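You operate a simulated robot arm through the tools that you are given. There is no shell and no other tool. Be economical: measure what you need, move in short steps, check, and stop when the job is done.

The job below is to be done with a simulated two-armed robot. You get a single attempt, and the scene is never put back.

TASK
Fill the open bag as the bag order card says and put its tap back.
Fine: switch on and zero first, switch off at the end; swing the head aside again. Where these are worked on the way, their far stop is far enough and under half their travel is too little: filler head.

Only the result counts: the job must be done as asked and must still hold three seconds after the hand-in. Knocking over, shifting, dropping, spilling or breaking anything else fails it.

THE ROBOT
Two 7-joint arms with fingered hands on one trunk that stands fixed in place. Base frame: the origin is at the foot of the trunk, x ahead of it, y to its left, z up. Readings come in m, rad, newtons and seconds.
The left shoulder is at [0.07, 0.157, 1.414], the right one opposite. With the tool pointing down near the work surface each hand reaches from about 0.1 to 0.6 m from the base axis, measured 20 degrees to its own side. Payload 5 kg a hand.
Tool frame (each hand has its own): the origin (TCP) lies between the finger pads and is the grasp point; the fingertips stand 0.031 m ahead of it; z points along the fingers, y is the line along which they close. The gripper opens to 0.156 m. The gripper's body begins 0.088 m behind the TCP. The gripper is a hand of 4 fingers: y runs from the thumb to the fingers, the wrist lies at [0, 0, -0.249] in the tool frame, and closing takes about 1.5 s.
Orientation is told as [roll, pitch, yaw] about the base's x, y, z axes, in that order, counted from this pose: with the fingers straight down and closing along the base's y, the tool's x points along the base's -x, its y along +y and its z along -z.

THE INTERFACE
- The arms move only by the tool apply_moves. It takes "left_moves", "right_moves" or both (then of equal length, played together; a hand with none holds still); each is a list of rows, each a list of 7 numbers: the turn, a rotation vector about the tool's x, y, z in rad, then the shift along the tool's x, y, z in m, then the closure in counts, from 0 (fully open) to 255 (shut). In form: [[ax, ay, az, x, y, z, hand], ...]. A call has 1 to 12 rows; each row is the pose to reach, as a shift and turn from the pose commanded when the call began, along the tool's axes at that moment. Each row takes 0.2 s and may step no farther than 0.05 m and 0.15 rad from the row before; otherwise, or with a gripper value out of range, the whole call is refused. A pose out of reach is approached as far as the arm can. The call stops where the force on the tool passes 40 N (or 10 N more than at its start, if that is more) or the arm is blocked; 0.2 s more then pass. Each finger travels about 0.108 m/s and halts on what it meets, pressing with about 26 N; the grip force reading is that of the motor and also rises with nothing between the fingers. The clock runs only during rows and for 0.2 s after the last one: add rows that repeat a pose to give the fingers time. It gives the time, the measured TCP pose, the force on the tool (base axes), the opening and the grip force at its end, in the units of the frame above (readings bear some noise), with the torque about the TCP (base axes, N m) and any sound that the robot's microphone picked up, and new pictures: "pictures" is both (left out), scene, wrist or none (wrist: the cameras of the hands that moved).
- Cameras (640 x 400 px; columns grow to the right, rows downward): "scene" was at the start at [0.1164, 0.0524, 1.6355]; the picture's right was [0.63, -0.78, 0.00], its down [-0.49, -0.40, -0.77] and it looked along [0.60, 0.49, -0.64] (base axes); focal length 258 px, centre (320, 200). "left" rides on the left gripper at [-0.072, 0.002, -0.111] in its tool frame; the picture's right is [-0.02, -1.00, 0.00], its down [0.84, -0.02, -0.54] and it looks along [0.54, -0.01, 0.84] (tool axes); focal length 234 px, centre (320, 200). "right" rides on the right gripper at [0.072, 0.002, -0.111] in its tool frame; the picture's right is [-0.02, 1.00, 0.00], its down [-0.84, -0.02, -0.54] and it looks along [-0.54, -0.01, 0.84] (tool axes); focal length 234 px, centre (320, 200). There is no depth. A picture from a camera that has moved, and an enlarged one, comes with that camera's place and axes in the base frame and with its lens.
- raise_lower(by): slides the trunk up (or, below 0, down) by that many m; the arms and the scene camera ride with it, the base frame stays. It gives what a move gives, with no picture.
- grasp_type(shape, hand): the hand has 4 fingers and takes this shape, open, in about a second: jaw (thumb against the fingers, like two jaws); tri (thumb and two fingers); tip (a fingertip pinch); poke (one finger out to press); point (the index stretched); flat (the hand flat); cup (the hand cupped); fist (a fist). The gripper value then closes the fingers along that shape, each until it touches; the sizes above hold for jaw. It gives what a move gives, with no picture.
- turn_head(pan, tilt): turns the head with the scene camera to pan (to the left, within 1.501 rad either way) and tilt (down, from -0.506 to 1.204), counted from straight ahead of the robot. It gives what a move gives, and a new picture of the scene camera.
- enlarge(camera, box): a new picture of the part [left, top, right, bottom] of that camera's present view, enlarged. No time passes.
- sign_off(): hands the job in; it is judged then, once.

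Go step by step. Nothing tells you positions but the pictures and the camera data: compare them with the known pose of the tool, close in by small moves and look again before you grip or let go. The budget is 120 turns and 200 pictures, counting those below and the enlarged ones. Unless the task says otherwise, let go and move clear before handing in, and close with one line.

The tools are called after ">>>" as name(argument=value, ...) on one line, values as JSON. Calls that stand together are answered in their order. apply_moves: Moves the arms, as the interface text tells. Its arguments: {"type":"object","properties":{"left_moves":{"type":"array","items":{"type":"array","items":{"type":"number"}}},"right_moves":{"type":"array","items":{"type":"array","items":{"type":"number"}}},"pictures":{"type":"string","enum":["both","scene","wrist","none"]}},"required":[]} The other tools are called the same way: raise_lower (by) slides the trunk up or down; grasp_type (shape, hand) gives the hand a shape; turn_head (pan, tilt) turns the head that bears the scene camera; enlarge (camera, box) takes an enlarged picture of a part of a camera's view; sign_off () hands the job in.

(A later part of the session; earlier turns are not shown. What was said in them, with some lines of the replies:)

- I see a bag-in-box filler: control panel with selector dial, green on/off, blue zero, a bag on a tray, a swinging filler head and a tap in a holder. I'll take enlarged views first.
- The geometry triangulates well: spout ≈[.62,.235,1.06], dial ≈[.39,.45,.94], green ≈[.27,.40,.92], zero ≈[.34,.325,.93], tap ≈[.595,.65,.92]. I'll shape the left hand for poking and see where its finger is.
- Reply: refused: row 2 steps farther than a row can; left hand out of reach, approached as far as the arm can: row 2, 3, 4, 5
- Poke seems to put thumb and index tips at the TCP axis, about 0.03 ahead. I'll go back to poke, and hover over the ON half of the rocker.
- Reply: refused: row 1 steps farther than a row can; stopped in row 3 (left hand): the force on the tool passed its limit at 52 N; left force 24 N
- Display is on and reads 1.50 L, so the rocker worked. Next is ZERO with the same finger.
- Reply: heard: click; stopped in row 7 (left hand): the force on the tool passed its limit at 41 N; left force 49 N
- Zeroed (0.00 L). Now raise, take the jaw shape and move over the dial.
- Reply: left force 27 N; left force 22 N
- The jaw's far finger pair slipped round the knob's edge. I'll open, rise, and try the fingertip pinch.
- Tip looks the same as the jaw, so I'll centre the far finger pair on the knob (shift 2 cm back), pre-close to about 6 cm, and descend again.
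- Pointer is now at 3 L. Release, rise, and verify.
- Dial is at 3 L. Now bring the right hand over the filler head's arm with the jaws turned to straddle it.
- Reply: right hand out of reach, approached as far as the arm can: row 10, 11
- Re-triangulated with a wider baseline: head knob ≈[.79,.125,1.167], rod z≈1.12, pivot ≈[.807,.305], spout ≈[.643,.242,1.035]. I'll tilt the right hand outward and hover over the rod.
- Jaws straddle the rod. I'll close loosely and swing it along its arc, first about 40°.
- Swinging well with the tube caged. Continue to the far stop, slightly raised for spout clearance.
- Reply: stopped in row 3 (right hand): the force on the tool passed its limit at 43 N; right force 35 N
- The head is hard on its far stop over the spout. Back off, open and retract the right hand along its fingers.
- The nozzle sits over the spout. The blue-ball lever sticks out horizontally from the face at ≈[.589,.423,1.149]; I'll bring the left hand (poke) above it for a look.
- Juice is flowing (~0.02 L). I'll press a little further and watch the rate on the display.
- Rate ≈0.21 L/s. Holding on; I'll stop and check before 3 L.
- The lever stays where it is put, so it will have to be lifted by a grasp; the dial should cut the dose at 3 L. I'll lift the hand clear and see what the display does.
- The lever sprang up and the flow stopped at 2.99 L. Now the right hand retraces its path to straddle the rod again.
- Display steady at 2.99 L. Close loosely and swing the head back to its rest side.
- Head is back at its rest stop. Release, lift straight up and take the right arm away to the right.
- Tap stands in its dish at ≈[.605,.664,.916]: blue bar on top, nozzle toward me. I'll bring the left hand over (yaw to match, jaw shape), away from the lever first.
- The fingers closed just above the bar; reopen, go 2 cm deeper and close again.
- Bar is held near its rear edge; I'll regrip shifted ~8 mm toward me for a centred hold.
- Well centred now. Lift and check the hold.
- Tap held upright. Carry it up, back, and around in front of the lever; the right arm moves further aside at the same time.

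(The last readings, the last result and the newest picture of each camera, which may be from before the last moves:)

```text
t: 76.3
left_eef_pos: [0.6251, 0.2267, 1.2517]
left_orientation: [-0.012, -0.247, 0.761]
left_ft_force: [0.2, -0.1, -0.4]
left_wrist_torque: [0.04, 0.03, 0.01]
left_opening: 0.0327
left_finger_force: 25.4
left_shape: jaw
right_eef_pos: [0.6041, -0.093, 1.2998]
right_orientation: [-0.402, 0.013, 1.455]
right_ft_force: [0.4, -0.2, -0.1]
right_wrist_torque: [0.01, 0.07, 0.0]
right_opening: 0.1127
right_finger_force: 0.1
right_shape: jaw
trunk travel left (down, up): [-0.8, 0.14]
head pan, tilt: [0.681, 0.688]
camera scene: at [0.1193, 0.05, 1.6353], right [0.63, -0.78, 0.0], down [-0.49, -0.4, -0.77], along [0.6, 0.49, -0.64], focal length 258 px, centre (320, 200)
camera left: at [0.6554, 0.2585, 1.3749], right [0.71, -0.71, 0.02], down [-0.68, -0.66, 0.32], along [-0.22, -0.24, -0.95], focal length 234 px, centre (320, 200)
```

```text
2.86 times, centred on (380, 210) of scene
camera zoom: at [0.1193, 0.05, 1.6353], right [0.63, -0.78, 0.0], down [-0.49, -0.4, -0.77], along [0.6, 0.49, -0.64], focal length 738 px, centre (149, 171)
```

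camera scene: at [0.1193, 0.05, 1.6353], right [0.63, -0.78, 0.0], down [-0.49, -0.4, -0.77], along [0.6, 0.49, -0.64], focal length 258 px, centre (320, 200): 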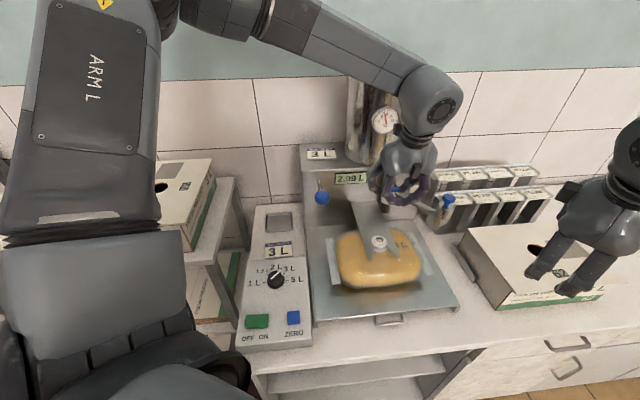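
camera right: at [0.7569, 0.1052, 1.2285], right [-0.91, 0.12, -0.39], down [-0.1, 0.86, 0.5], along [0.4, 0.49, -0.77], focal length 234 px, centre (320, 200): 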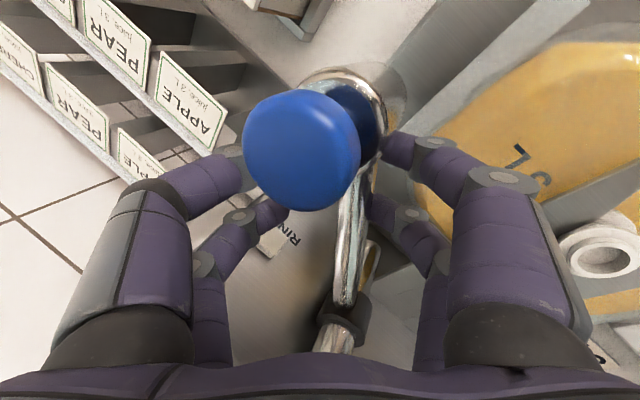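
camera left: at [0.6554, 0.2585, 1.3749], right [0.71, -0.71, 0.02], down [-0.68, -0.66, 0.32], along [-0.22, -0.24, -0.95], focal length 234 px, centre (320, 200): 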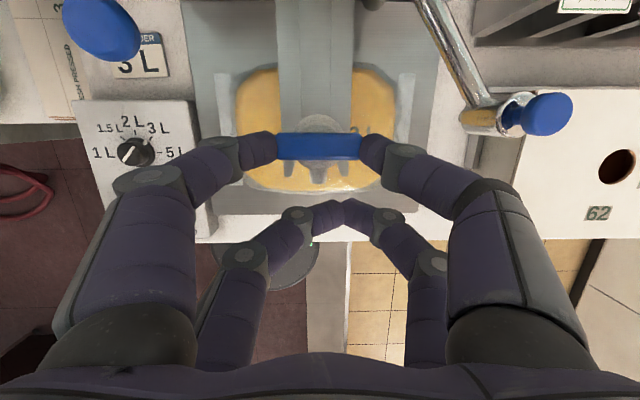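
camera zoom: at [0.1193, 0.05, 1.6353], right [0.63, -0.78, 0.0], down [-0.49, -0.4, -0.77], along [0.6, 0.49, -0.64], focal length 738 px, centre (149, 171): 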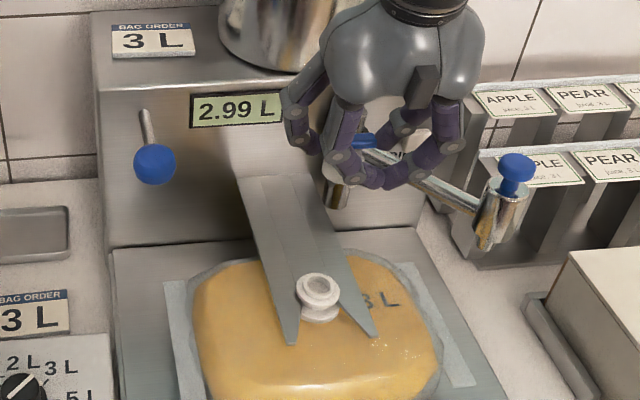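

>>> apply_moves(left_moves=[[0, 0, 0, 0.0074, 0, 0.0291, 255], [0, 0, 0, 0.0148, 0, 0.0581, 255], [0, 0, 0, 0.0222, 0, 0.0872, 255], [0, 0, 0, 0.0272, 0, 0.1066, 255]], pictures="wrist")

>>> enlarge(camera="scene", box=[340, 180, 420, 260])

>>> enlarge(camera="right", box=[0, 0, 640, 400])

```text
t: 77.3
left_eef_pos: [0.623, 0.2261, 1.1408]
left_orientation: [-0.016, -0.248, 0.762]
left_ft_force: [0.3, 0.5, 1.0]
left_wrist_torque: [-0.02, 0.0, -0.02]
left_opening: 0.0326
left_finger_force: 25.9
left_shape: jaw
right_eef_pos: [0.6017, -0.09, 1.3032]
right_orientation: [-0.405, 0.013, 1.456]
right_ft_force: [1.0, 0.5, 0.1]
right_wrist_torque: [-0.01, -0.02, 0.0]
right_opening: 0.1128
right_finger_force: 0.1
right_shape: jaw
trunk travel left (down, up): [-0.8, 0.14]
head pan, tilt: [0.681, 0.688]
camera left: at [0.6545, 0.259, 1.2659], right [0.7, -0.71, 0.02], down [-0.68, -0.66, 0.32], along [-0.21, -0.24, -0.95], focal length 234 px, centre (320, 200)
```

left: 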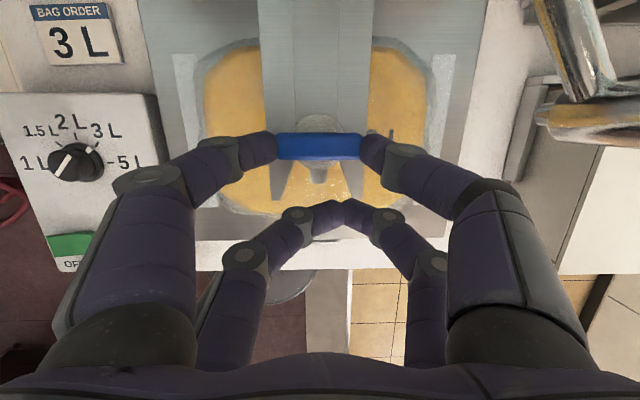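

```text
5.00 times, centred on (380, 220) of scene
camera zoom: at [0.1165, 0.0527, 1.6355], right [0.63, -0.78, 0.0], down [-0.49, -0.4, -0.77], along [0.6, 0.49, -0.64], focal length 1292 px, centre (20, 100)
```

zoom: 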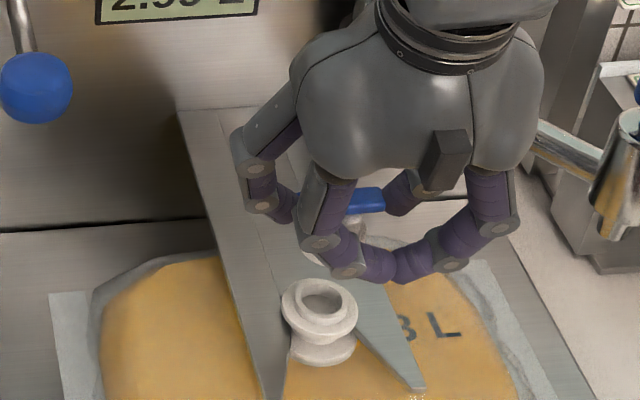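

```text
1.00 times, centred on (320, 200) of right (not enlarged: the box is as wide or as high as the picture)
camera zoom: at [0.5479, -0.1552, 1.4026], right [-0.91, 0.12, -0.39], down [-0.1, 0.86, 0.5], along [0.4, 0.49, -0.77], focal length 234 px, centre (320, 200)
```

zoom: 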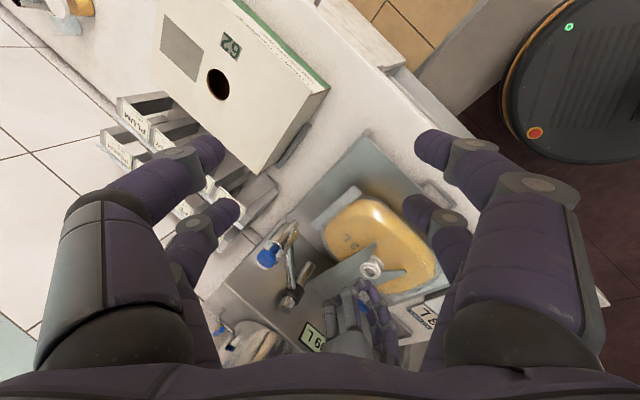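

>>> enlarge(camera="right", box=[310, 220, 430, 340])

```text
3.33 times, centred on (370, 280) of right
camera zoom: at [0.5479, -0.1552, 1.4026], right [-0.91, 0.12, -0.39], down [-0.1, 0.86, 0.5], along [0.4, 0.49, -0.77], focal length 781 px, centre (153, -67)
```

zoom: 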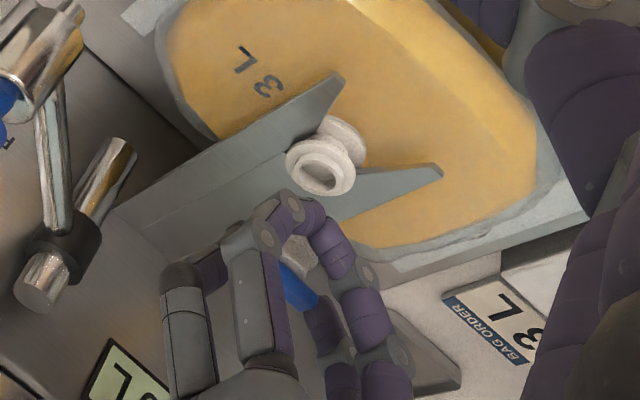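

>>> apply_moves(left_moves=[[0, 0, 0, 0.0037, 0, 0.0145, 255], [0, 0, 0, 0.0074, 0, 0.0291, 255]], pictures="wrist")

>>> enlarge(camera="scene", box=[350, 200, 410, 260])

>>> enlarge(camera="right", box=[330, 240, 410, 320])

```text
t: 78.0
left_eef_pos: [0.6281, 0.2265, 1.1094]
left_orientation: [-0.016, -0.248, 0.763]
left_ft_force: [-0.1, 1.0, 0.6]
left_wrist_torque: [-0.02, 0.01, -0.01]
left_opening: 0.0325
left_finger_force: 26.1
left_shape: jaw
right_eef_pos: [0.6025, -0.09, 1.3006]
right_orientation: [-0.405, 0.013, 1.454]
right_ft_force: [0.1, 0.4, 0.0]
right_wrist_torque: [-0.02, 0.01, 0.0]
right_opening: 0.1129
right_finger_force: 0.1
right_shape: jaw
trunk travel left (down, up): [-0.8, 0.14]
head pan, tilt: [0.681, 0.688]
camera left: at [0.6564, 0.2581, 1.2344], right [0.7, -0.71, 0.02], down [-0.68, -0.66, 0.32], along [-0.21, -0.24, -0.95], focal length 234 px, centre (320, 200)
```

left: 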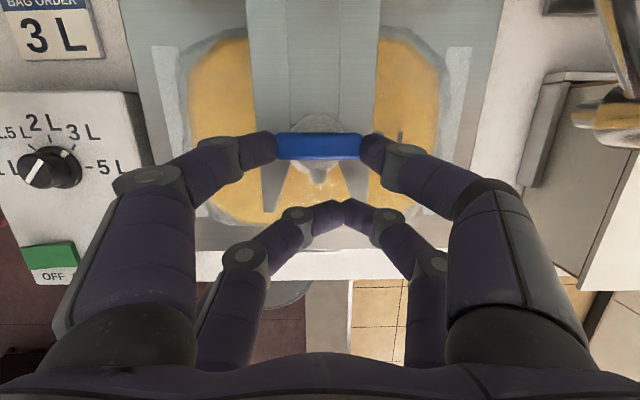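

```text
6.67 times, centred on (380, 230) of scene
camera zoom: at [0.1175, 0.0525, 1.6354], right [0.63, -0.78, 0.0], down [-0.49, -0.4, -0.77], along [0.6, 0.49, -0.64], focal length 1723 px, centre (-80, 0)
```

zoom: 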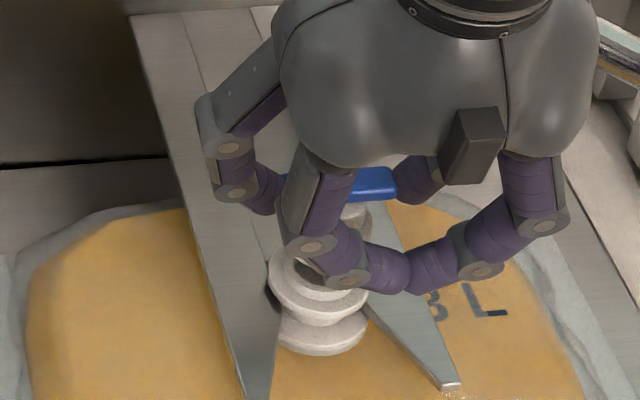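

```text
5.00 times, centred on (370, 280) of right
camera zoom: at [0.5488, -0.1554, 1.4023], right [-0.91, 0.12, -0.39], down [-0.1, 0.86, 0.5], along [0.4, 0.49, -0.77], focal length 1171 px, centre (70, -200)
```

zoom: 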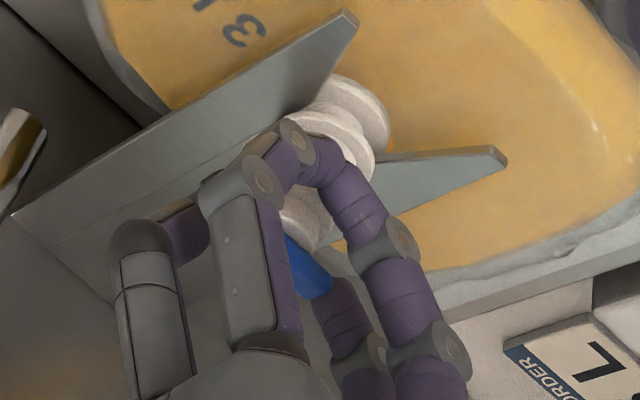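

Alignment agrees within a few mm in both side views. Lower in small steps watching force.

>>> apply_moves(left_moves=[[0, 0, 0, 0.001, 0, 0.0039, 255], [0, 0, 0, 0.002, 0, 0.0078, 255], [0, 0, 0, 0.003, 0, 0.0116, 255]], pictures="none")

>>> enlarge(camera="scene", box=[350, 200, 410, 260])

>>> enlarge(camera="right", box=[330, 240, 410, 320])

```text
t: 78.8
left_eef_pos: [0.6265, 0.2266, 1.0992]
left_orientation: [-0.015, -0.25, 0.763]
left_ft_force: [-0.1, 0.2, 1.6]
left_wrist_torque: [0.02, -0.04, -0.01]
left_opening: 0.0328
left_finger_force: 26.0
left_shape: jaw
right_eef_pos: [0.601, -0.0907, 1.302]
right_orientation: [-0.405, 0.013, 1.455]
right_ft_force: [0.1, -0.2, 0.4]
right_wrist_torque: [0.02, -0.02, -0.02]
right_opening: 0.1128
right_finger_force: 0.0
right_shape: jaw
trunk travel left (down, up): [-0.8, 0.14]
head pan, tilt: [0.681, 0.688]
```

```text
6.67 times, centred on (380, 230) of scene
camera zoom: at [0.1159, 0.0517, 1.6356], right [0.63, -0.78, 0.0], down [-0.49, -0.4, -0.77], along [0.6, 0.49, -0.64], focal length 1723 px, centre (-80, 0)
```

zoom: 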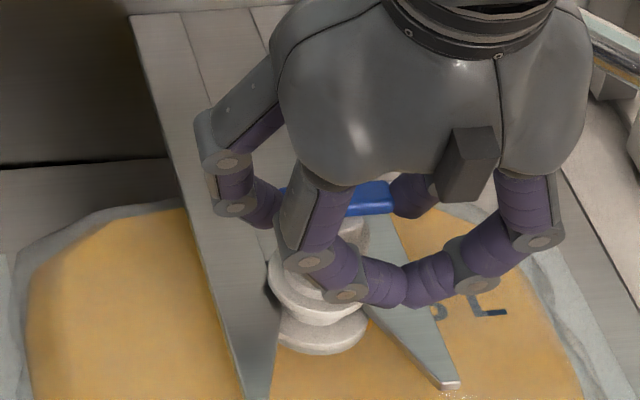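

```text
5.00 times, centred on (370, 280) of right
camera zoom: at [0.5474, -0.1561, 1.4028], right [-0.91, 0.12, -0.4], down [-0.1, 0.86, 0.5], along [0.4, 0.49, -0.77], focal length 1171 px, centre (70, -200)
```

zoom: 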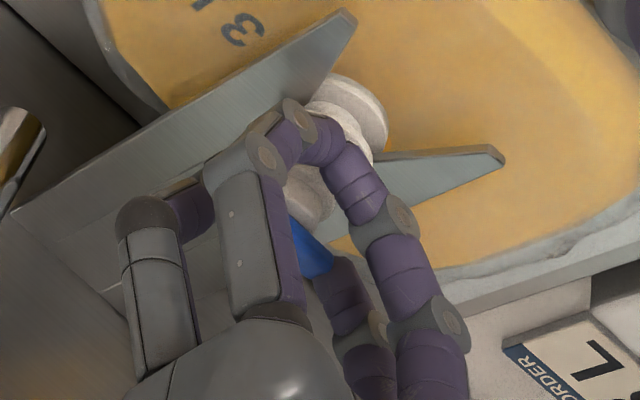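

>>> apply_moves(left_moves=[[0, 0, 0, 0.001, 0, 0.0039, 255], [0, 0, 0, 0.002, 0, 0.0078, 255], [0, 0, 0, 0.003, 0, 0.0116, 255]], pictures="none")

>>> enlarge(camera="scene", box=[350, 200, 410, 260])

>>> enlarge(camera="right", box=[330, 240, 410, 320])

```text
t: 79.5
left_eef_pos: [0.6295, 0.2246, 1.0973]
left_orientation: [-0.026, -0.256, 0.766]
left_ft_force: [-8.1, 3.2, 24.7]
left_wrist_torque: [0.68, -0.21, 0.25]
left_opening: 0.0338
left_finger_force: 25.8
left_shape: jaw
right_eef_pos: [0.5978, -0.0912, 1.304]
right_orientation: [-0.408, 0.011, 1.455]
right_ft_force: [0.1, 0.1, 0.6]
right_wrist_torque: [-0.03, -0.01, 0.01]
right_opening: 0.1128
right_finger_force: 0.1
right_shape: jaw
trunk travel left (down, up): [-0.8, 0.14]
head pan, tilt: [0.681, 0.688]
stopped in row 3 (left hand): the force on the tool passed its limit at 43 N (the readings are from after the stop); the commanded pose is now the measured one
```

```text
6.67 times, centred on (380, 230) of scene
camera zoom: at [0.1123, 0.0513, 1.6358], right [0.63, -0.78, 0.0], down [-0.49, -0.4, -0.77], along [0.6, 0.49, -0.63], focal length 1723 px, centre (-80, 0)
```

zoom: 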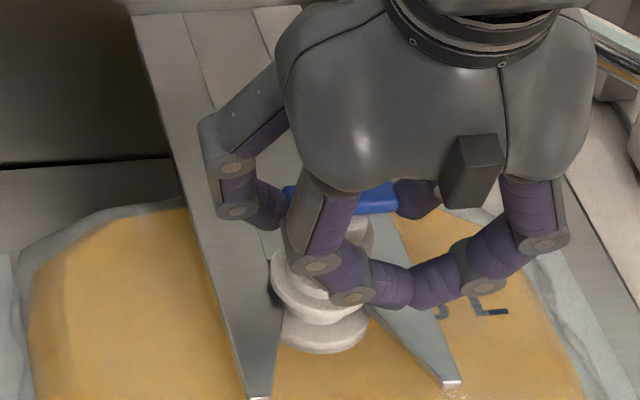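

```text
5.00 times, centred on (370, 280) of right
camera zoom: at [0.5444, -0.1563, 1.4038], right [-0.91, 0.12, -0.4], down [-0.1, 0.86, 0.5], along [0.4, 0.49, -0.77], focal length 1171 px, centre (70, -200)
```

zoom: 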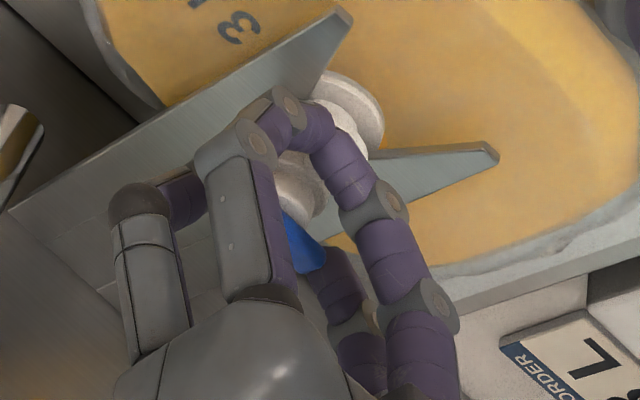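

Contact with the spout rim. The left wrist camera looks almost straight down, so I'll check concentricity there.

>>> enlarge(camera="left", box=[240, 80, 400, 220])

```text
2.86 times, centred on (320, 150) of left
camera zoom: at [0.6576, 0.2565, 1.2218], right [0.7, -0.71, 0.03], down [-0.68, -0.66, 0.31], along [-0.2, -0.24, -0.95], focal length 669 px, centre (320, 343)
```

zoom: 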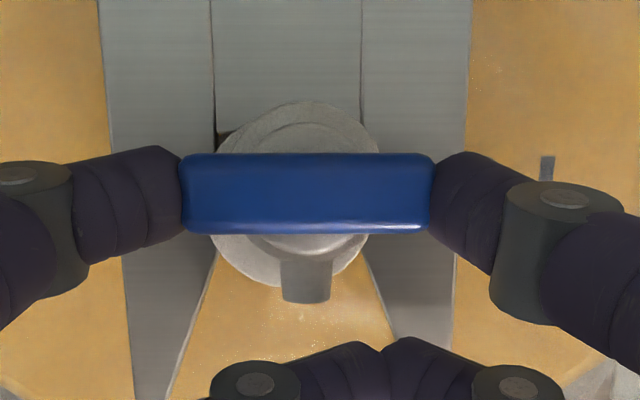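

Tap sits ~4 mm too deep and ~2 mm right of the spout axis. Lift a little, correct, and press down.

>>> apply_moves(left_moves=[[0, 0, 0, -0.0015, 0, -0.0058, 255], [0, 0, 0, 0.0029, 0.002, -0.0069, 255], [0, 0, 0, 0.0029, 0.002, -0.0069, 255], [0, 0, 0, 0.0044, 0.002, -0.0011, 255]], pictures="none")

>>> enlarge(camera="left", box=[240, 80, 400, 220])

```text
t: 80.5
left_eef_pos: [0.6268, 0.2235, 1.0952]
left_orientation: [-0.027, -0.261, 0.767]
left_ft_force: [8.0, 7.2, 28.7]
left_wrist_torque: [0.68, -0.63, -0.07]
left_opening: 0.0337
left_finger_force: 25.8
left_shape: jaw
right_eef_pos: [0.5996, -0.0908, 1.303]
right_orientation: [-0.406, 0.013, 1.457]
right_ft_force: [-0.2, 0.5, -0.1]
right_wrist_torque: [0.01, -0.02, -0.03]
right_opening: 0.1129
right_finger_force: 0.0
right_shape: jaw
trunk travel left (down, up): [-0.8, 0.14]
head pan, tilt: [0.681, 0.688]
```

```text
2.86 times, centred on (320, 150) of left
camera zoom: at [0.6544, 0.2552, 1.2215], right [0.7, -0.71, 0.03], down [-0.68, -0.66, 0.31], along [-0.2, -0.24, -0.95], focal length 669 px, centre (320, 343)
```

zoom: 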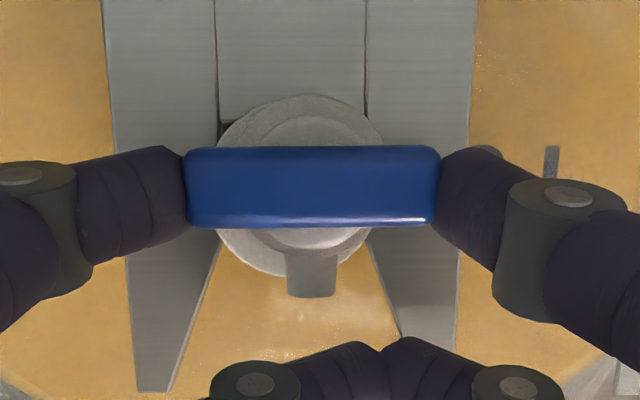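

>>> apply_moves(left_moves=[[0, 0, 0, -0.0025, 0, -0.0097, 255], [0, 0, 0, -0.0049, 0, -0.0194, 255], [0, 0, 0, -0.0049, 0, -0.0194, 255]], pictures="none")

>>> enlarge(camera="left", box=[240, 80, 400, 220])

>>> enlarge(camera="scene", box=[350, 200, 410, 260])

```text
t: 81.3
left_eef_pos: [0.6244, 0.2237, 1.1101]
left_orientation: [-0.021, -0.253, 0.765]
left_ft_force: [0.9, -0.5, 0.5]
left_wrist_torque: [0.02, 0.0, 0.03]
left_opening: 0.0333
left_finger_force: 25.9
left_shape: jaw
right_eef_pos: [0.6009, -0.0909, 1.303]
right_orientation: [-0.408, 0.011, 1.456]
right_ft_force: [1.0, -0.6, -0.2]
right_wrist_torque: [0.02, 0.02, -0.01]
right_opening: 0.1128
right_finger_force: 0.0
right_shape: jaw
trunk travel left (down, up): [-0.8, 0.14]
head pan, tilt: [0.681, 0.688]
```

```text
2.86 times, centred on (320, 150) of left
camera zoom: at [0.6535, 0.2549, 1.2367], right [0.7, -0.71, 0.03], down [-0.68, -0.66, 0.32], along [-0.21, -0.24, -0.95], focal length 669 px, centre (320, 343)
```

zoom: 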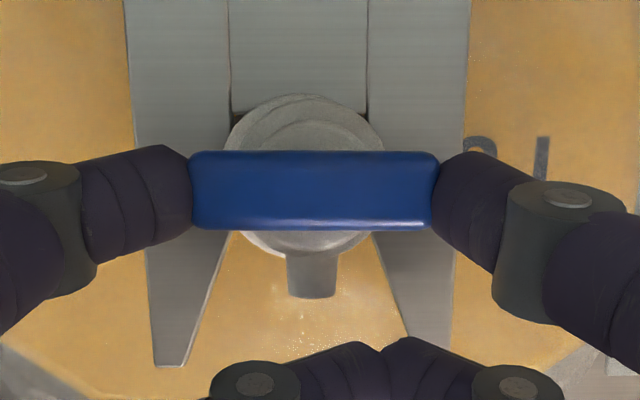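

```text
6.67 times, centred on (380, 230) of scene
camera zoom: at [0.1161, 0.052, 1.6354], right [0.63, -0.78, 0.0], down [-0.49, -0.4, -0.77], along [0.6, 0.49, -0.64], focal length 1723 px, centre (-80, 0)
```

zoom: 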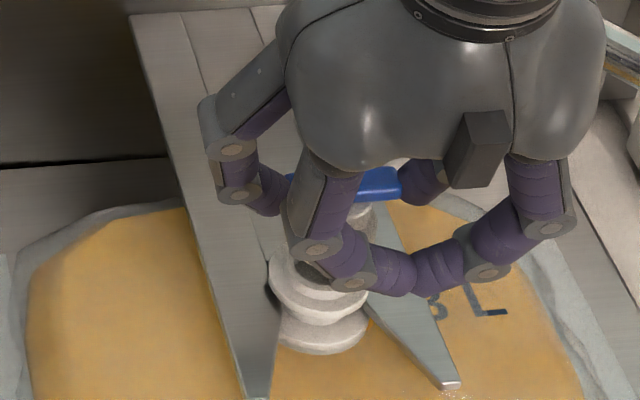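

Now aligned within ~2 mm. Nudge 1.5 mm and press down.

>>> apply_moves(left_moves=[[0, 0, 0, 0.0015, 0, 0, 255], [0, 0, 0, 0.0027, 0, 0.0048, 255], [0, 0, 0, 0.0037, 0, 0.0087, 255], [0, 0, 0, 0.0047, 0, 0.0126, 255], [0, 0, 0, 0.0054, 0, 0.0155, 255], [0, 0, 0, 0.0062, 0, 0.0184, 255], [0, 0, 0, 0.0069, 0, 0.0213, 255], [0, 0, 0, 0.0077, 0, 0.0242, 255]], pictures="none")

>>> enlarge(camera="left", box=[240, 80, 400, 220])

>>> enlarge(camera="scene", box=[350, 200, 410, 260])

```text
t: 83.1
left_eef_pos: [0.6265, 0.2221, 1.0963]
left_orientation: [-0.03, -0.265, 0.765]
left_ft_force: [-7.8, 2.2, 25.3]
left_wrist_torque: [0.64, -0.2, 0.22]
left_opening: 0.0341
left_finger_force: 26.2
left_shape: jaw
right_eef_pos: [0.5986, -0.0917, 1.3031]
right_orientation: [-0.41, 0.013, 1.454]
right_ft_force: [0.2, -0.1, 0.5]
right_wrist_torque: [0.01, 0.01, -0.01]
right_opening: 0.1127
right_finger_force: 0.0
right_shape: jaw
trunk travel left (down, up): [-0.8, 0.14]
head pan, tilt: [0.681, 0.688]
stopped in row 8 (left hand): the force on the tool passed its limit at 42 N (the readings are from after the stop); the commanded pose is now the measured one
```

```text
2.86 times, centred on (320, 150) of left
camera zoom: at [0.6537, 0.2536, 1.2215], right [0.7, -0.71, 0.04], down [-0.68, -0.66, 0.31], along [-0.19, -0.24, -0.95], focal length 669 px, centre (320, 343)
```

zoom: 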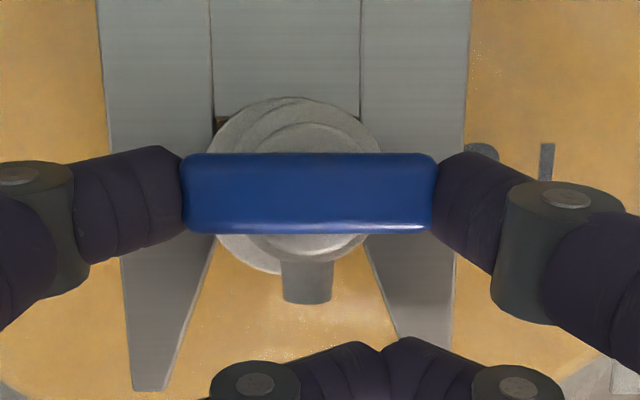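

```text
6.67 times, centred on (380, 230) of scene
camera zoom: at [0.1122, 0.0515, 1.6357], right [0.63, -0.78, 0.0], down [-0.49, -0.4, -0.77], along [0.6, 0.49, -0.63], focal length 1723 px, centre (-80, 0)
```

zoom: 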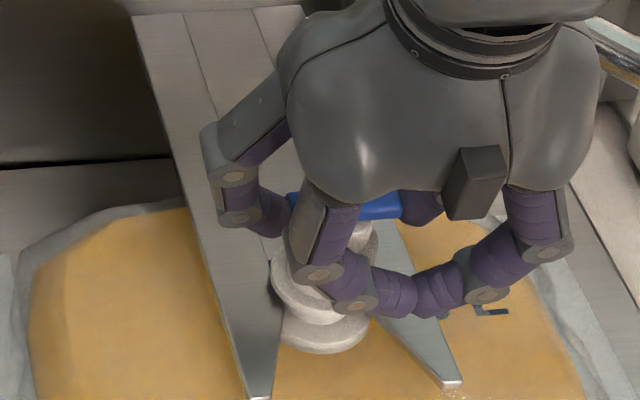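

Still resting on the rim, about 2 mm off to the right and deep, and the hand tilted a bit. Lift, level, correct and retry.

>>> apply_moves(left_moves=[[0, 0, 0, -0.0025, 0, -0.0097, 255], [-0.016, 0.017, 0, -0.0037, 0, -0.0145, 255], [-0.016, 0.017, 0, -0.0018, 0.002, -0.015, 255], [-0.016, 0.017, 0, -0.0018, 0.002, -0.015, 255], [-0.016, 0.017, 0, 0, 0.002, -0.008, 255]], pictures="none")

>>> enlarge(camera="left", box=[260, 90, 380, 190])

>>> enlarge(camera="right", box=[340, 240, 400, 300])

```text
t: 84.3
left_eef_pos: [0.6257, 0.2225, 1.0984]
left_orientation: [-0.013, -0.244, 0.764]
left_ft_force: [-1.0, 0.3, -0.2]
left_wrist_torque: [0.0, -0.02, -0.02]
left_opening: 0.0337
left_finger_force: 26.5
left_shape: jaw
right_eef_pos: [0.6017, -0.0902, 1.3013]
right_orientation: [-0.405, 0.015, 1.454]
right_ft_force: [-0.2, 0.1, 0.6]
right_wrist_torque: [-0.01, -0.04, 0.0]
right_opening: 0.1129
right_finger_force: 0.1
right_shape: jaw
trunk travel left (down, up): [-0.8, 0.14]
head pan, tilt: [0.681, 0.688]
```

```text
4.00 times, centred on (320, 140) of left
camera zoom: at [0.6563, 0.2541, 1.2241], right [0.71, -0.71, 0.02], down [-0.67, -0.66, 0.33], along [-0.22, -0.24, -0.95], focal length 937 px, centre (320, 440)
```

zoom: 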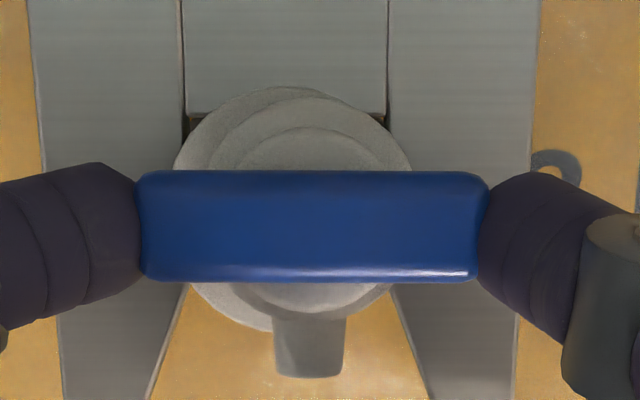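

```text
6.67 times, centred on (370, 270) of right
camera zoom: at [0.5483, -0.1559, 1.4023], right [-0.91, 0.12, -0.39], down [-0.1, 0.86, 0.5], along [0.4, 0.49, -0.77], focal length 1561 px, centre (-13, -267)
```

zoom: 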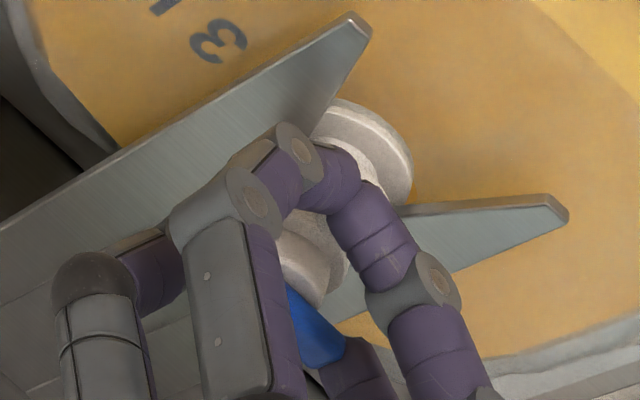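

The lower circle is the spout rim; the tap is ~3 mm right and ~2.4 mm deep of it. Correct and press.

>>> apply_moves(left_moves=[[0, 0, 0, -0.001, 0, -0.004, 255], [0, 0, 0, 0.0013, 0.0032, -0.0046, 255], [0, 0, 0, 0.0013, 0.0032, -0.0046, 255], [0, 0, 0, 0.0023, 0.0032, -0.0006, 255], [0, 0, 0, 0.0031, 0.0032, 0.0023, 255], [0, 0, 0, 0.0038, 0.0032, 0.0052, 255], [0, 0, 0, 0.0045, 0.0032, 0.0081, 255], [0, 0, 0, 0.0053, 0.0032, 0.011, 255], [0, 0, 0, 0.006, 0.0032, 0.0139, 255]], pictures="none")

>>> enlarge(camera="left", box=[260, 90, 380, 190])

>>> enlarge(camera="scene", box=[350, 200, 410, 260])

```text
t: 86.1
left_eef_pos: [0.6232, 0.2212, 1.0966]
left_orientation: [-0.022, -0.252, 0.77]
left_ft_force: [-9.7, 3.1, 25.6]
left_wrist_torque: [0.74, -0.16, 0.27]
left_opening: 0.0339
left_finger_force: 26.0
left_shape: jaw
right_eef_pos: [0.5971, -0.0921, 1.3036]
right_orientation: [-0.409, 0.013, 1.455]
right_ft_force: [0.7, 0.1, -0.7]
right_wrist_torque: [0.0, 0.05, 0.04]
right_opening: 0.113
right_finger_force: 0.0
right_shape: jaw
trunk travel left (down, up): [-0.8, 0.14]
head pan, tilt: [0.681, 0.688]
heard: snap
stopped in row 8 (left hand): the force on the tool passed its limit at 42 N (the readings are from after the stop); the commanded pose is now the measured one
```

```text
4.00 times, centred on (320, 140) of left
camera zoom: at [0.6515, 0.2543, 1.2215], right [0.71, -0.71, 0.03], down [-0.68, -0.67, 0.32], along [-0.21, -0.24, -0.95], focal length 937 px, centre (320, 440)
```

zoom: 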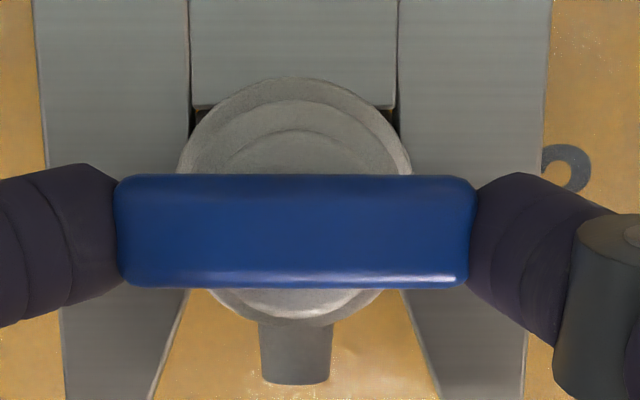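

```text
6.67 times, centred on (380, 230) of scene
camera zoom: at [0.1118, 0.0516, 1.6358], right [0.63, -0.78, 0.0], down [-0.49, -0.4, -0.77], along [0.6, 0.49, -0.63], focal length 1723 px, centre (-80, 0)
```

zoom: 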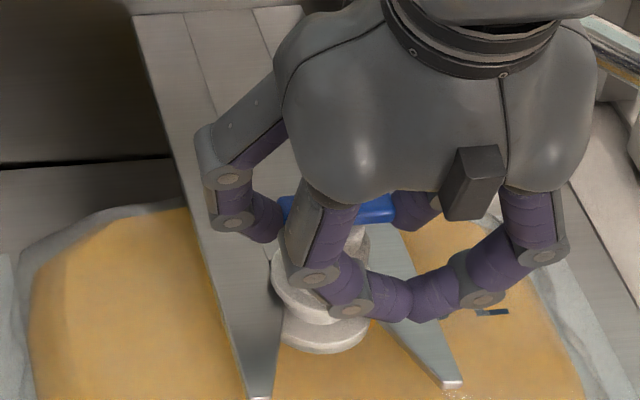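

Heard a snap: the tap is on and concentric. Release gently and rise.

>>> apply_moves(left_moves=[[0, 0, 0, -0.0005, 0, -0.002, 190], [0, 0, 0, -0.0005, 0, -0.002, 140], [0, 0, 0, -0.0005, 0, -0.002, 120], [0, 0, 0, -0.0005, 0, -0.002, 110], [0, 0, 0, -0.0079, 0, -0.0311, 110], [0, 0, 0, -0.018, 0, -0.07, 110], [0, 0, 0, -0.029, 0, -0.115, 110], [0, 0, 0, -0.04, 0, -0.16, 110]])

>>> enlarge(camera="scene", box=[340, 190, 420, 270])

```text
t: 87.9
left_eef_pos: [0.6211, 0.2226, 1.2583]
left_orientation: [-0.019, -0.248, 0.765]
left_ft_force: [-0.8, -0.6, -0.2]
left_wrist_torque: [0.01, -0.03, -0.04]
left_opening: 0.0879
left_finger_force: 0.1
left_shape: jaw
right_eef_pos: [0.6008, -0.091, 1.3016]
right_orientation: [-0.407, 0.012, 1.456]
right_ft_force: [-0.1, 0.3, -0.1]
right_wrist_torque: [-0.02, -0.01, -0.03]
right_opening: 0.1127
right_finger_force: 0.1
right_shape: jaw
trunk travel left (down, up): [-0.8, 0.14]
head pan, tilt: [0.681, 0.688]
camera scene: at [0.1154, 0.0515, 1.6355], right [0.63, -0.78, 0.0], down [-0.49, -0.4, -0.77], along [0.6, 0.49, -0.63], focal length 258 px, centre (320, 200)
camera left: at [0.6503, 0.2546, 1.3835], right [0.71, -0.71, 0.02], down [-0.67, -0.66, 0.32], along [-0.21, -0.24, -0.95], focal length 234 px, centre (320, 200)
```

scene: 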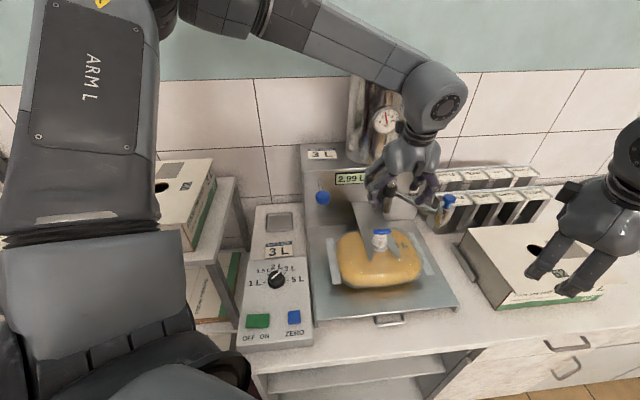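
left: 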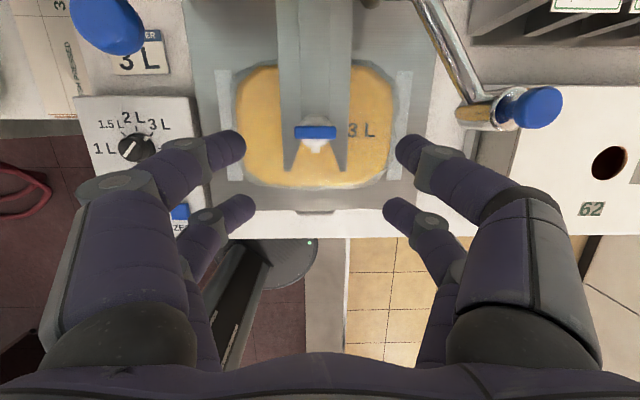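

```text
5.00 times, centred on (380, 230) of scene
camera zoom: at [0.1154, 0.0515, 1.6355], right [0.63, -0.78, 0.0], down [-0.49, -0.4, -0.77], along [0.6, 0.49, -0.63], focal length 1292 px, centre (20, 50)
```

zoom: 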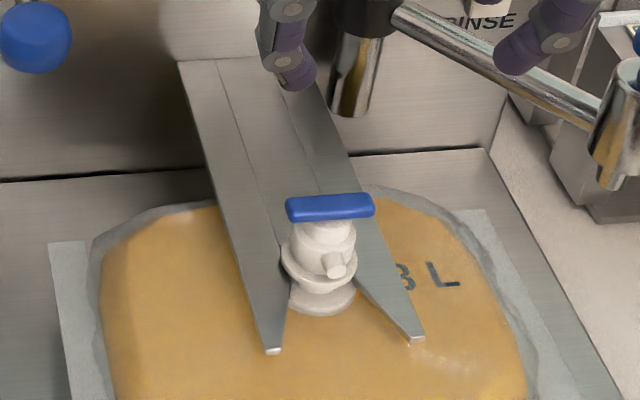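

Tap is seated squarely. Now to switch off: bring the left hand back around to the control panel.

>>> apply_moves(left_moves=[[0, 0.06, 0, 0.025, 0.0315, -0.0043, 110], [0, 0.12, 0, 0.05, 0.063, -0.0086, 110], [-0.01, 0.18, 0, 0.075, 0.0944, -0.0129, 110], [-0.019, 0.248, 0, 0.1, 0.126, -0.0172, 110], [-0.019, 0.248, 0, 0.125, 0.1574, -0.0215, 110]], pictures="none")

>>> apply_moves(left_moves=[[0, 0, 0.1275, 0, 0.0365, 0.02, 110], [0, 0, 0.255, -0.001, 0.073, 0.04, 110], [0, 0, 0.3825, -0.001, 0.1095, 0.06, 110], [0, 0, 0.51, -0.002, 0.146, 0.085, 110], [0, 0, 0.6375, -0.0026, 0.1825, 0.11, 110], [0, 0, 0.765, -0.0026, 0.219, 0.14, 110]], pictures="none")

>>> grasp_type(hand="left", shape="poke")

>>> enlarge(camera="scene", box=[0, 0, 640, 400])

```text
t: 89.1
left_eef_pos: [0.4199, 0.249, 1.2457]
left_orientation: [-0.001, -0.001, 0.766]
left_ft_force: [-0.6, -0.5, 0.7]
left_wrist_torque: [0.01, -0.06, 0.0]
left_opening: 0.0884
left_finger_force: 0.0
left_shape: jaw
right_eef_pos: [0.5994, -0.0894, 1.3029]
right_orientation: [-0.407, 0.015, 1.454]
right_ft_force: [-0.6, 0.0, 0.0]
right_wrist_torque: [0.01, -0.04, 0.03]
right_opening: 0.1129
right_finger_force: 0.1
right_shape: jaw
trunk travel left (down, up): [-0.8, 0.14]
head pan, tilt: [0.681, 0.688]
```

```text
t: 90.5
left_eef_pos: [0.2717, 0.4119, 1.1028]
left_orientation: [0.003, -0.002, -0.002]
left_ft_force: [-0.2, -0.9, 0.5]
left_wrist_torque: [0.01, 0.01, 0.03]
left_opening: 0.0882
left_finger_force: 0.0
left_shape: jaw
right_eef_pos: [0.5997, -0.0907, 1.3024]
right_orientation: [-0.407, 0.015, 1.454]
right_ft_force: [0.0, 0.1, -1.0]
right_wrist_torque: [-0.02, -0.04, 0.02]
right_opening: 0.1125
right_finger_force: 0.1
right_shape: jaw
trunk travel left (down, up): [-0.8, 0.14]
head pan, tilt: [0.681, 0.688]
```

```text
t: 91.4
left_eef_pos: [0.2735, 0.4119, 1.1028]
left_orientation: [0.003, 0.0, 0.0]
left_ft_force: [-0.3, 0.0, -0.9]
left_wrist_torque: [0.04, 0.02, 0.01]
left_opening: 0.0
left_finger_force: 0.0
left_shape: poke
right_eef_pos: [0.6022, -0.09, 1.3016]
right_orientation: [-0.405, 0.013, 1.455]
right_ft_force: [0.7, -0.2, 1.0]
right_wrist_torque: [0.0, -0.02, 0.01]
right_opening: 0.1129
right_finger_force: 0.1
right_shape: jaw
trunk travel left (down, up): [-0.8, 0.14]
head pan, tilt: [0.681, 0.688]
```

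```text
1.00 times, centred on (320, 200) of scene (not enlarged: the box is as wide or as high as the picture)
camera zoom: at [0.1167, 0.0522, 1.6354], right [0.63, -0.78, 0.0], down [-0.49, -0.4, -0.77], along [0.6, 0.49, -0.64], focal length 258 px, centre (320, 200)
```

zoom: 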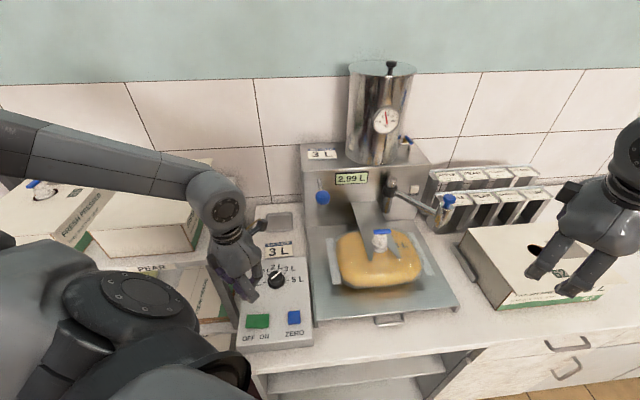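

>>> apply_moves(left_moves=[[0, 0, 0, 0.008, -0.001, 0.04, 0], [0, 0, 0, 0.015, -0.002, 0.08, 0], [0, 0, 0, 0.015, -0.002, 0.1, 0], [0, 0, 0, 0.015, -0.002, 0.11, 0], [0, 0, 0, 0.015, -0.002, 0.116, 0], [0, 0, 0, 0.015, -0.002, 0.122, 0], [0, 0, 0, 0.015, -0.002, 0.128, 0], [0, 0, 0, 0.015, -0.002, 0.134, 0]], pictures="none")

>>> enlarge(camera="scene", box=[300, 140, 420, 220])

```text
t: 93.2
left_eef_pos: [0.2582, 0.4033, 0.9754]
left_orientation: [0.001, -0.008, -0.003]
left_ft_force: [-6.6, -5.0, 40.9]
left_wrist_torque: [0.08, 0.17, 0.03]
left_opening: 0.0001
left_finger_force: 0.2
left_shape: poke
right_eef_pos: [0.5986, -0.094, 1.3026]
right_orientation: [-0.405, 0.011, 1.456]
right_ft_force: [-0.4, 0.4, 0.4]
right_wrist_torque: [0.02, -0.01, -0.01]
right_opening: 0.1127
right_finger_force: 0.1
right_shape: jaw
trunk travel left (down, up): [-0.8, 0.14]
head pan, tilt: [0.681, 0.688]
stopped in row 8 (left hand): the force on the tool passed its limit at 43 N (the readings are from after the stop); the commanded pose is now the measured one
```

```text
5.00 times, centred on (360, 180) of scene
camera zoom: at [0.1137, 0.0486, 1.6363], right [0.63, -0.78, 0.0], down [-0.49, -0.4, -0.77], along [0.6, 0.49, -0.63], focal length 1292 px, centre (120, 300)
```

zoom: 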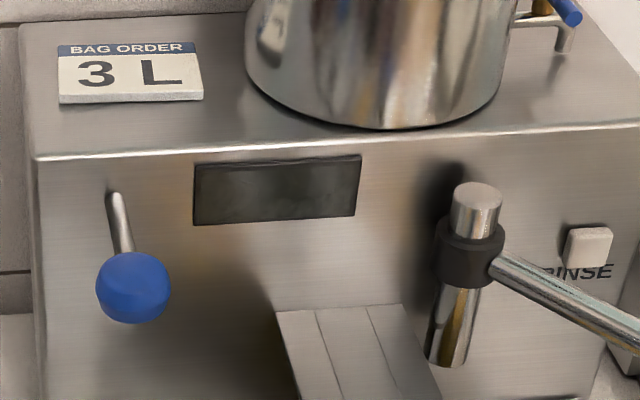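

Display is dark: the machine is off. Lift the hand clear and take a last look.

>>> apply_moves(left_moves=[[0, 0, 0, 0, 0, -0.04, 0], [0, 0, 0, 0, 0, -0.08, 0], [0, 0, 0, 0, 0.02, -0.12, 0], [0, 0, 0, 0, 0.03, -0.16, 0]], pictures="scene")

>>> enlarge(camera="scene", box=[240, 150, 470, 350])

```text
t: 94.2
left_eef_pos: [0.2589, 0.4352, 1.1341]
left_orientation: [0.0, -0.006, -0.003]
left_ft_force: [0.0, 0.5, 0.0]
left_wrist_torque: [-0.03, 0.0, -0.01]
left_opening: 0.0
left_finger_force: 0.1
left_shape: poke
right_eef_pos: [0.601, -0.0912, 1.3023]
right_orientation: [-0.407, 0.013, 1.457]
right_ft_force: [0.3, -0.7, -0.3]
right_wrist_torque: [0.02, 0.02, 0.0]
right_opening: 0.1127
right_finger_force: 0.0
right_shape: jaw
trunk travel left (down, up): [-0.8, 0.14]
head pan, tilt: [0.681, 0.688]
camera scene: at [0.1149, 0.0518, 1.6355], right [0.63, -0.78, 0.0], down [-0.49, -0.4, -0.77], along [0.6, 0.49, -0.63], focal length 258 px, centre (320, 200)
```

scene: 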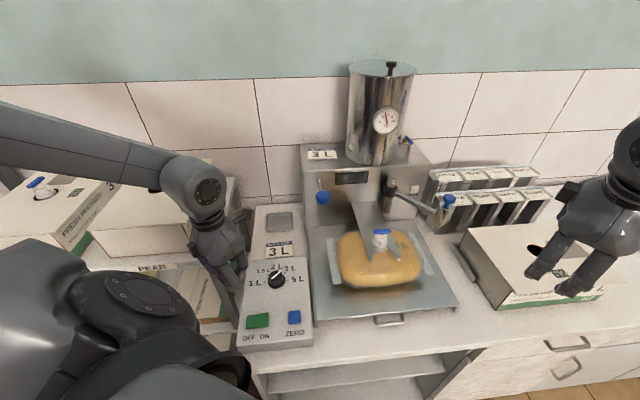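

```text
2.00 times, centred on (355, 250) of scene
camera zoom: at [0.1149, 0.0518, 1.6355], right [0.63, -0.78, 0.0], down [-0.49, -0.4, -0.77], along [0.6, 0.49, -0.63], focal length 517 px, centre (250, 100)
```

zoom: 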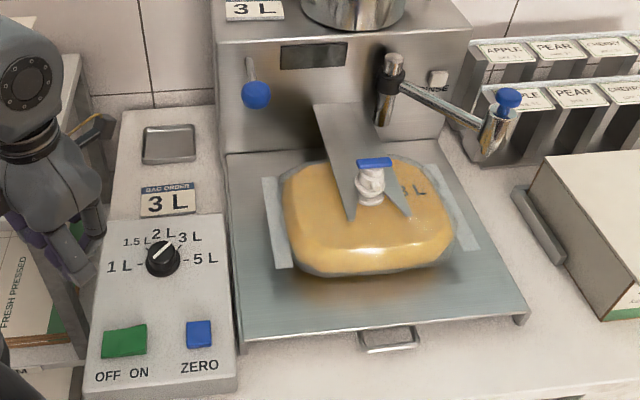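

All is in place: bag filled, tap on, head aside, machine off, hands clear. Handing in.

>>> sign_off()

```text
The job is handed in.
```

The bag is filled to the 3 L order (the display read 2.99 L) with its tap snapped back on. The filler head is swung back to its rest stop and the machine is off. I switched it on and zeroed it before filling, and both hands are clear.
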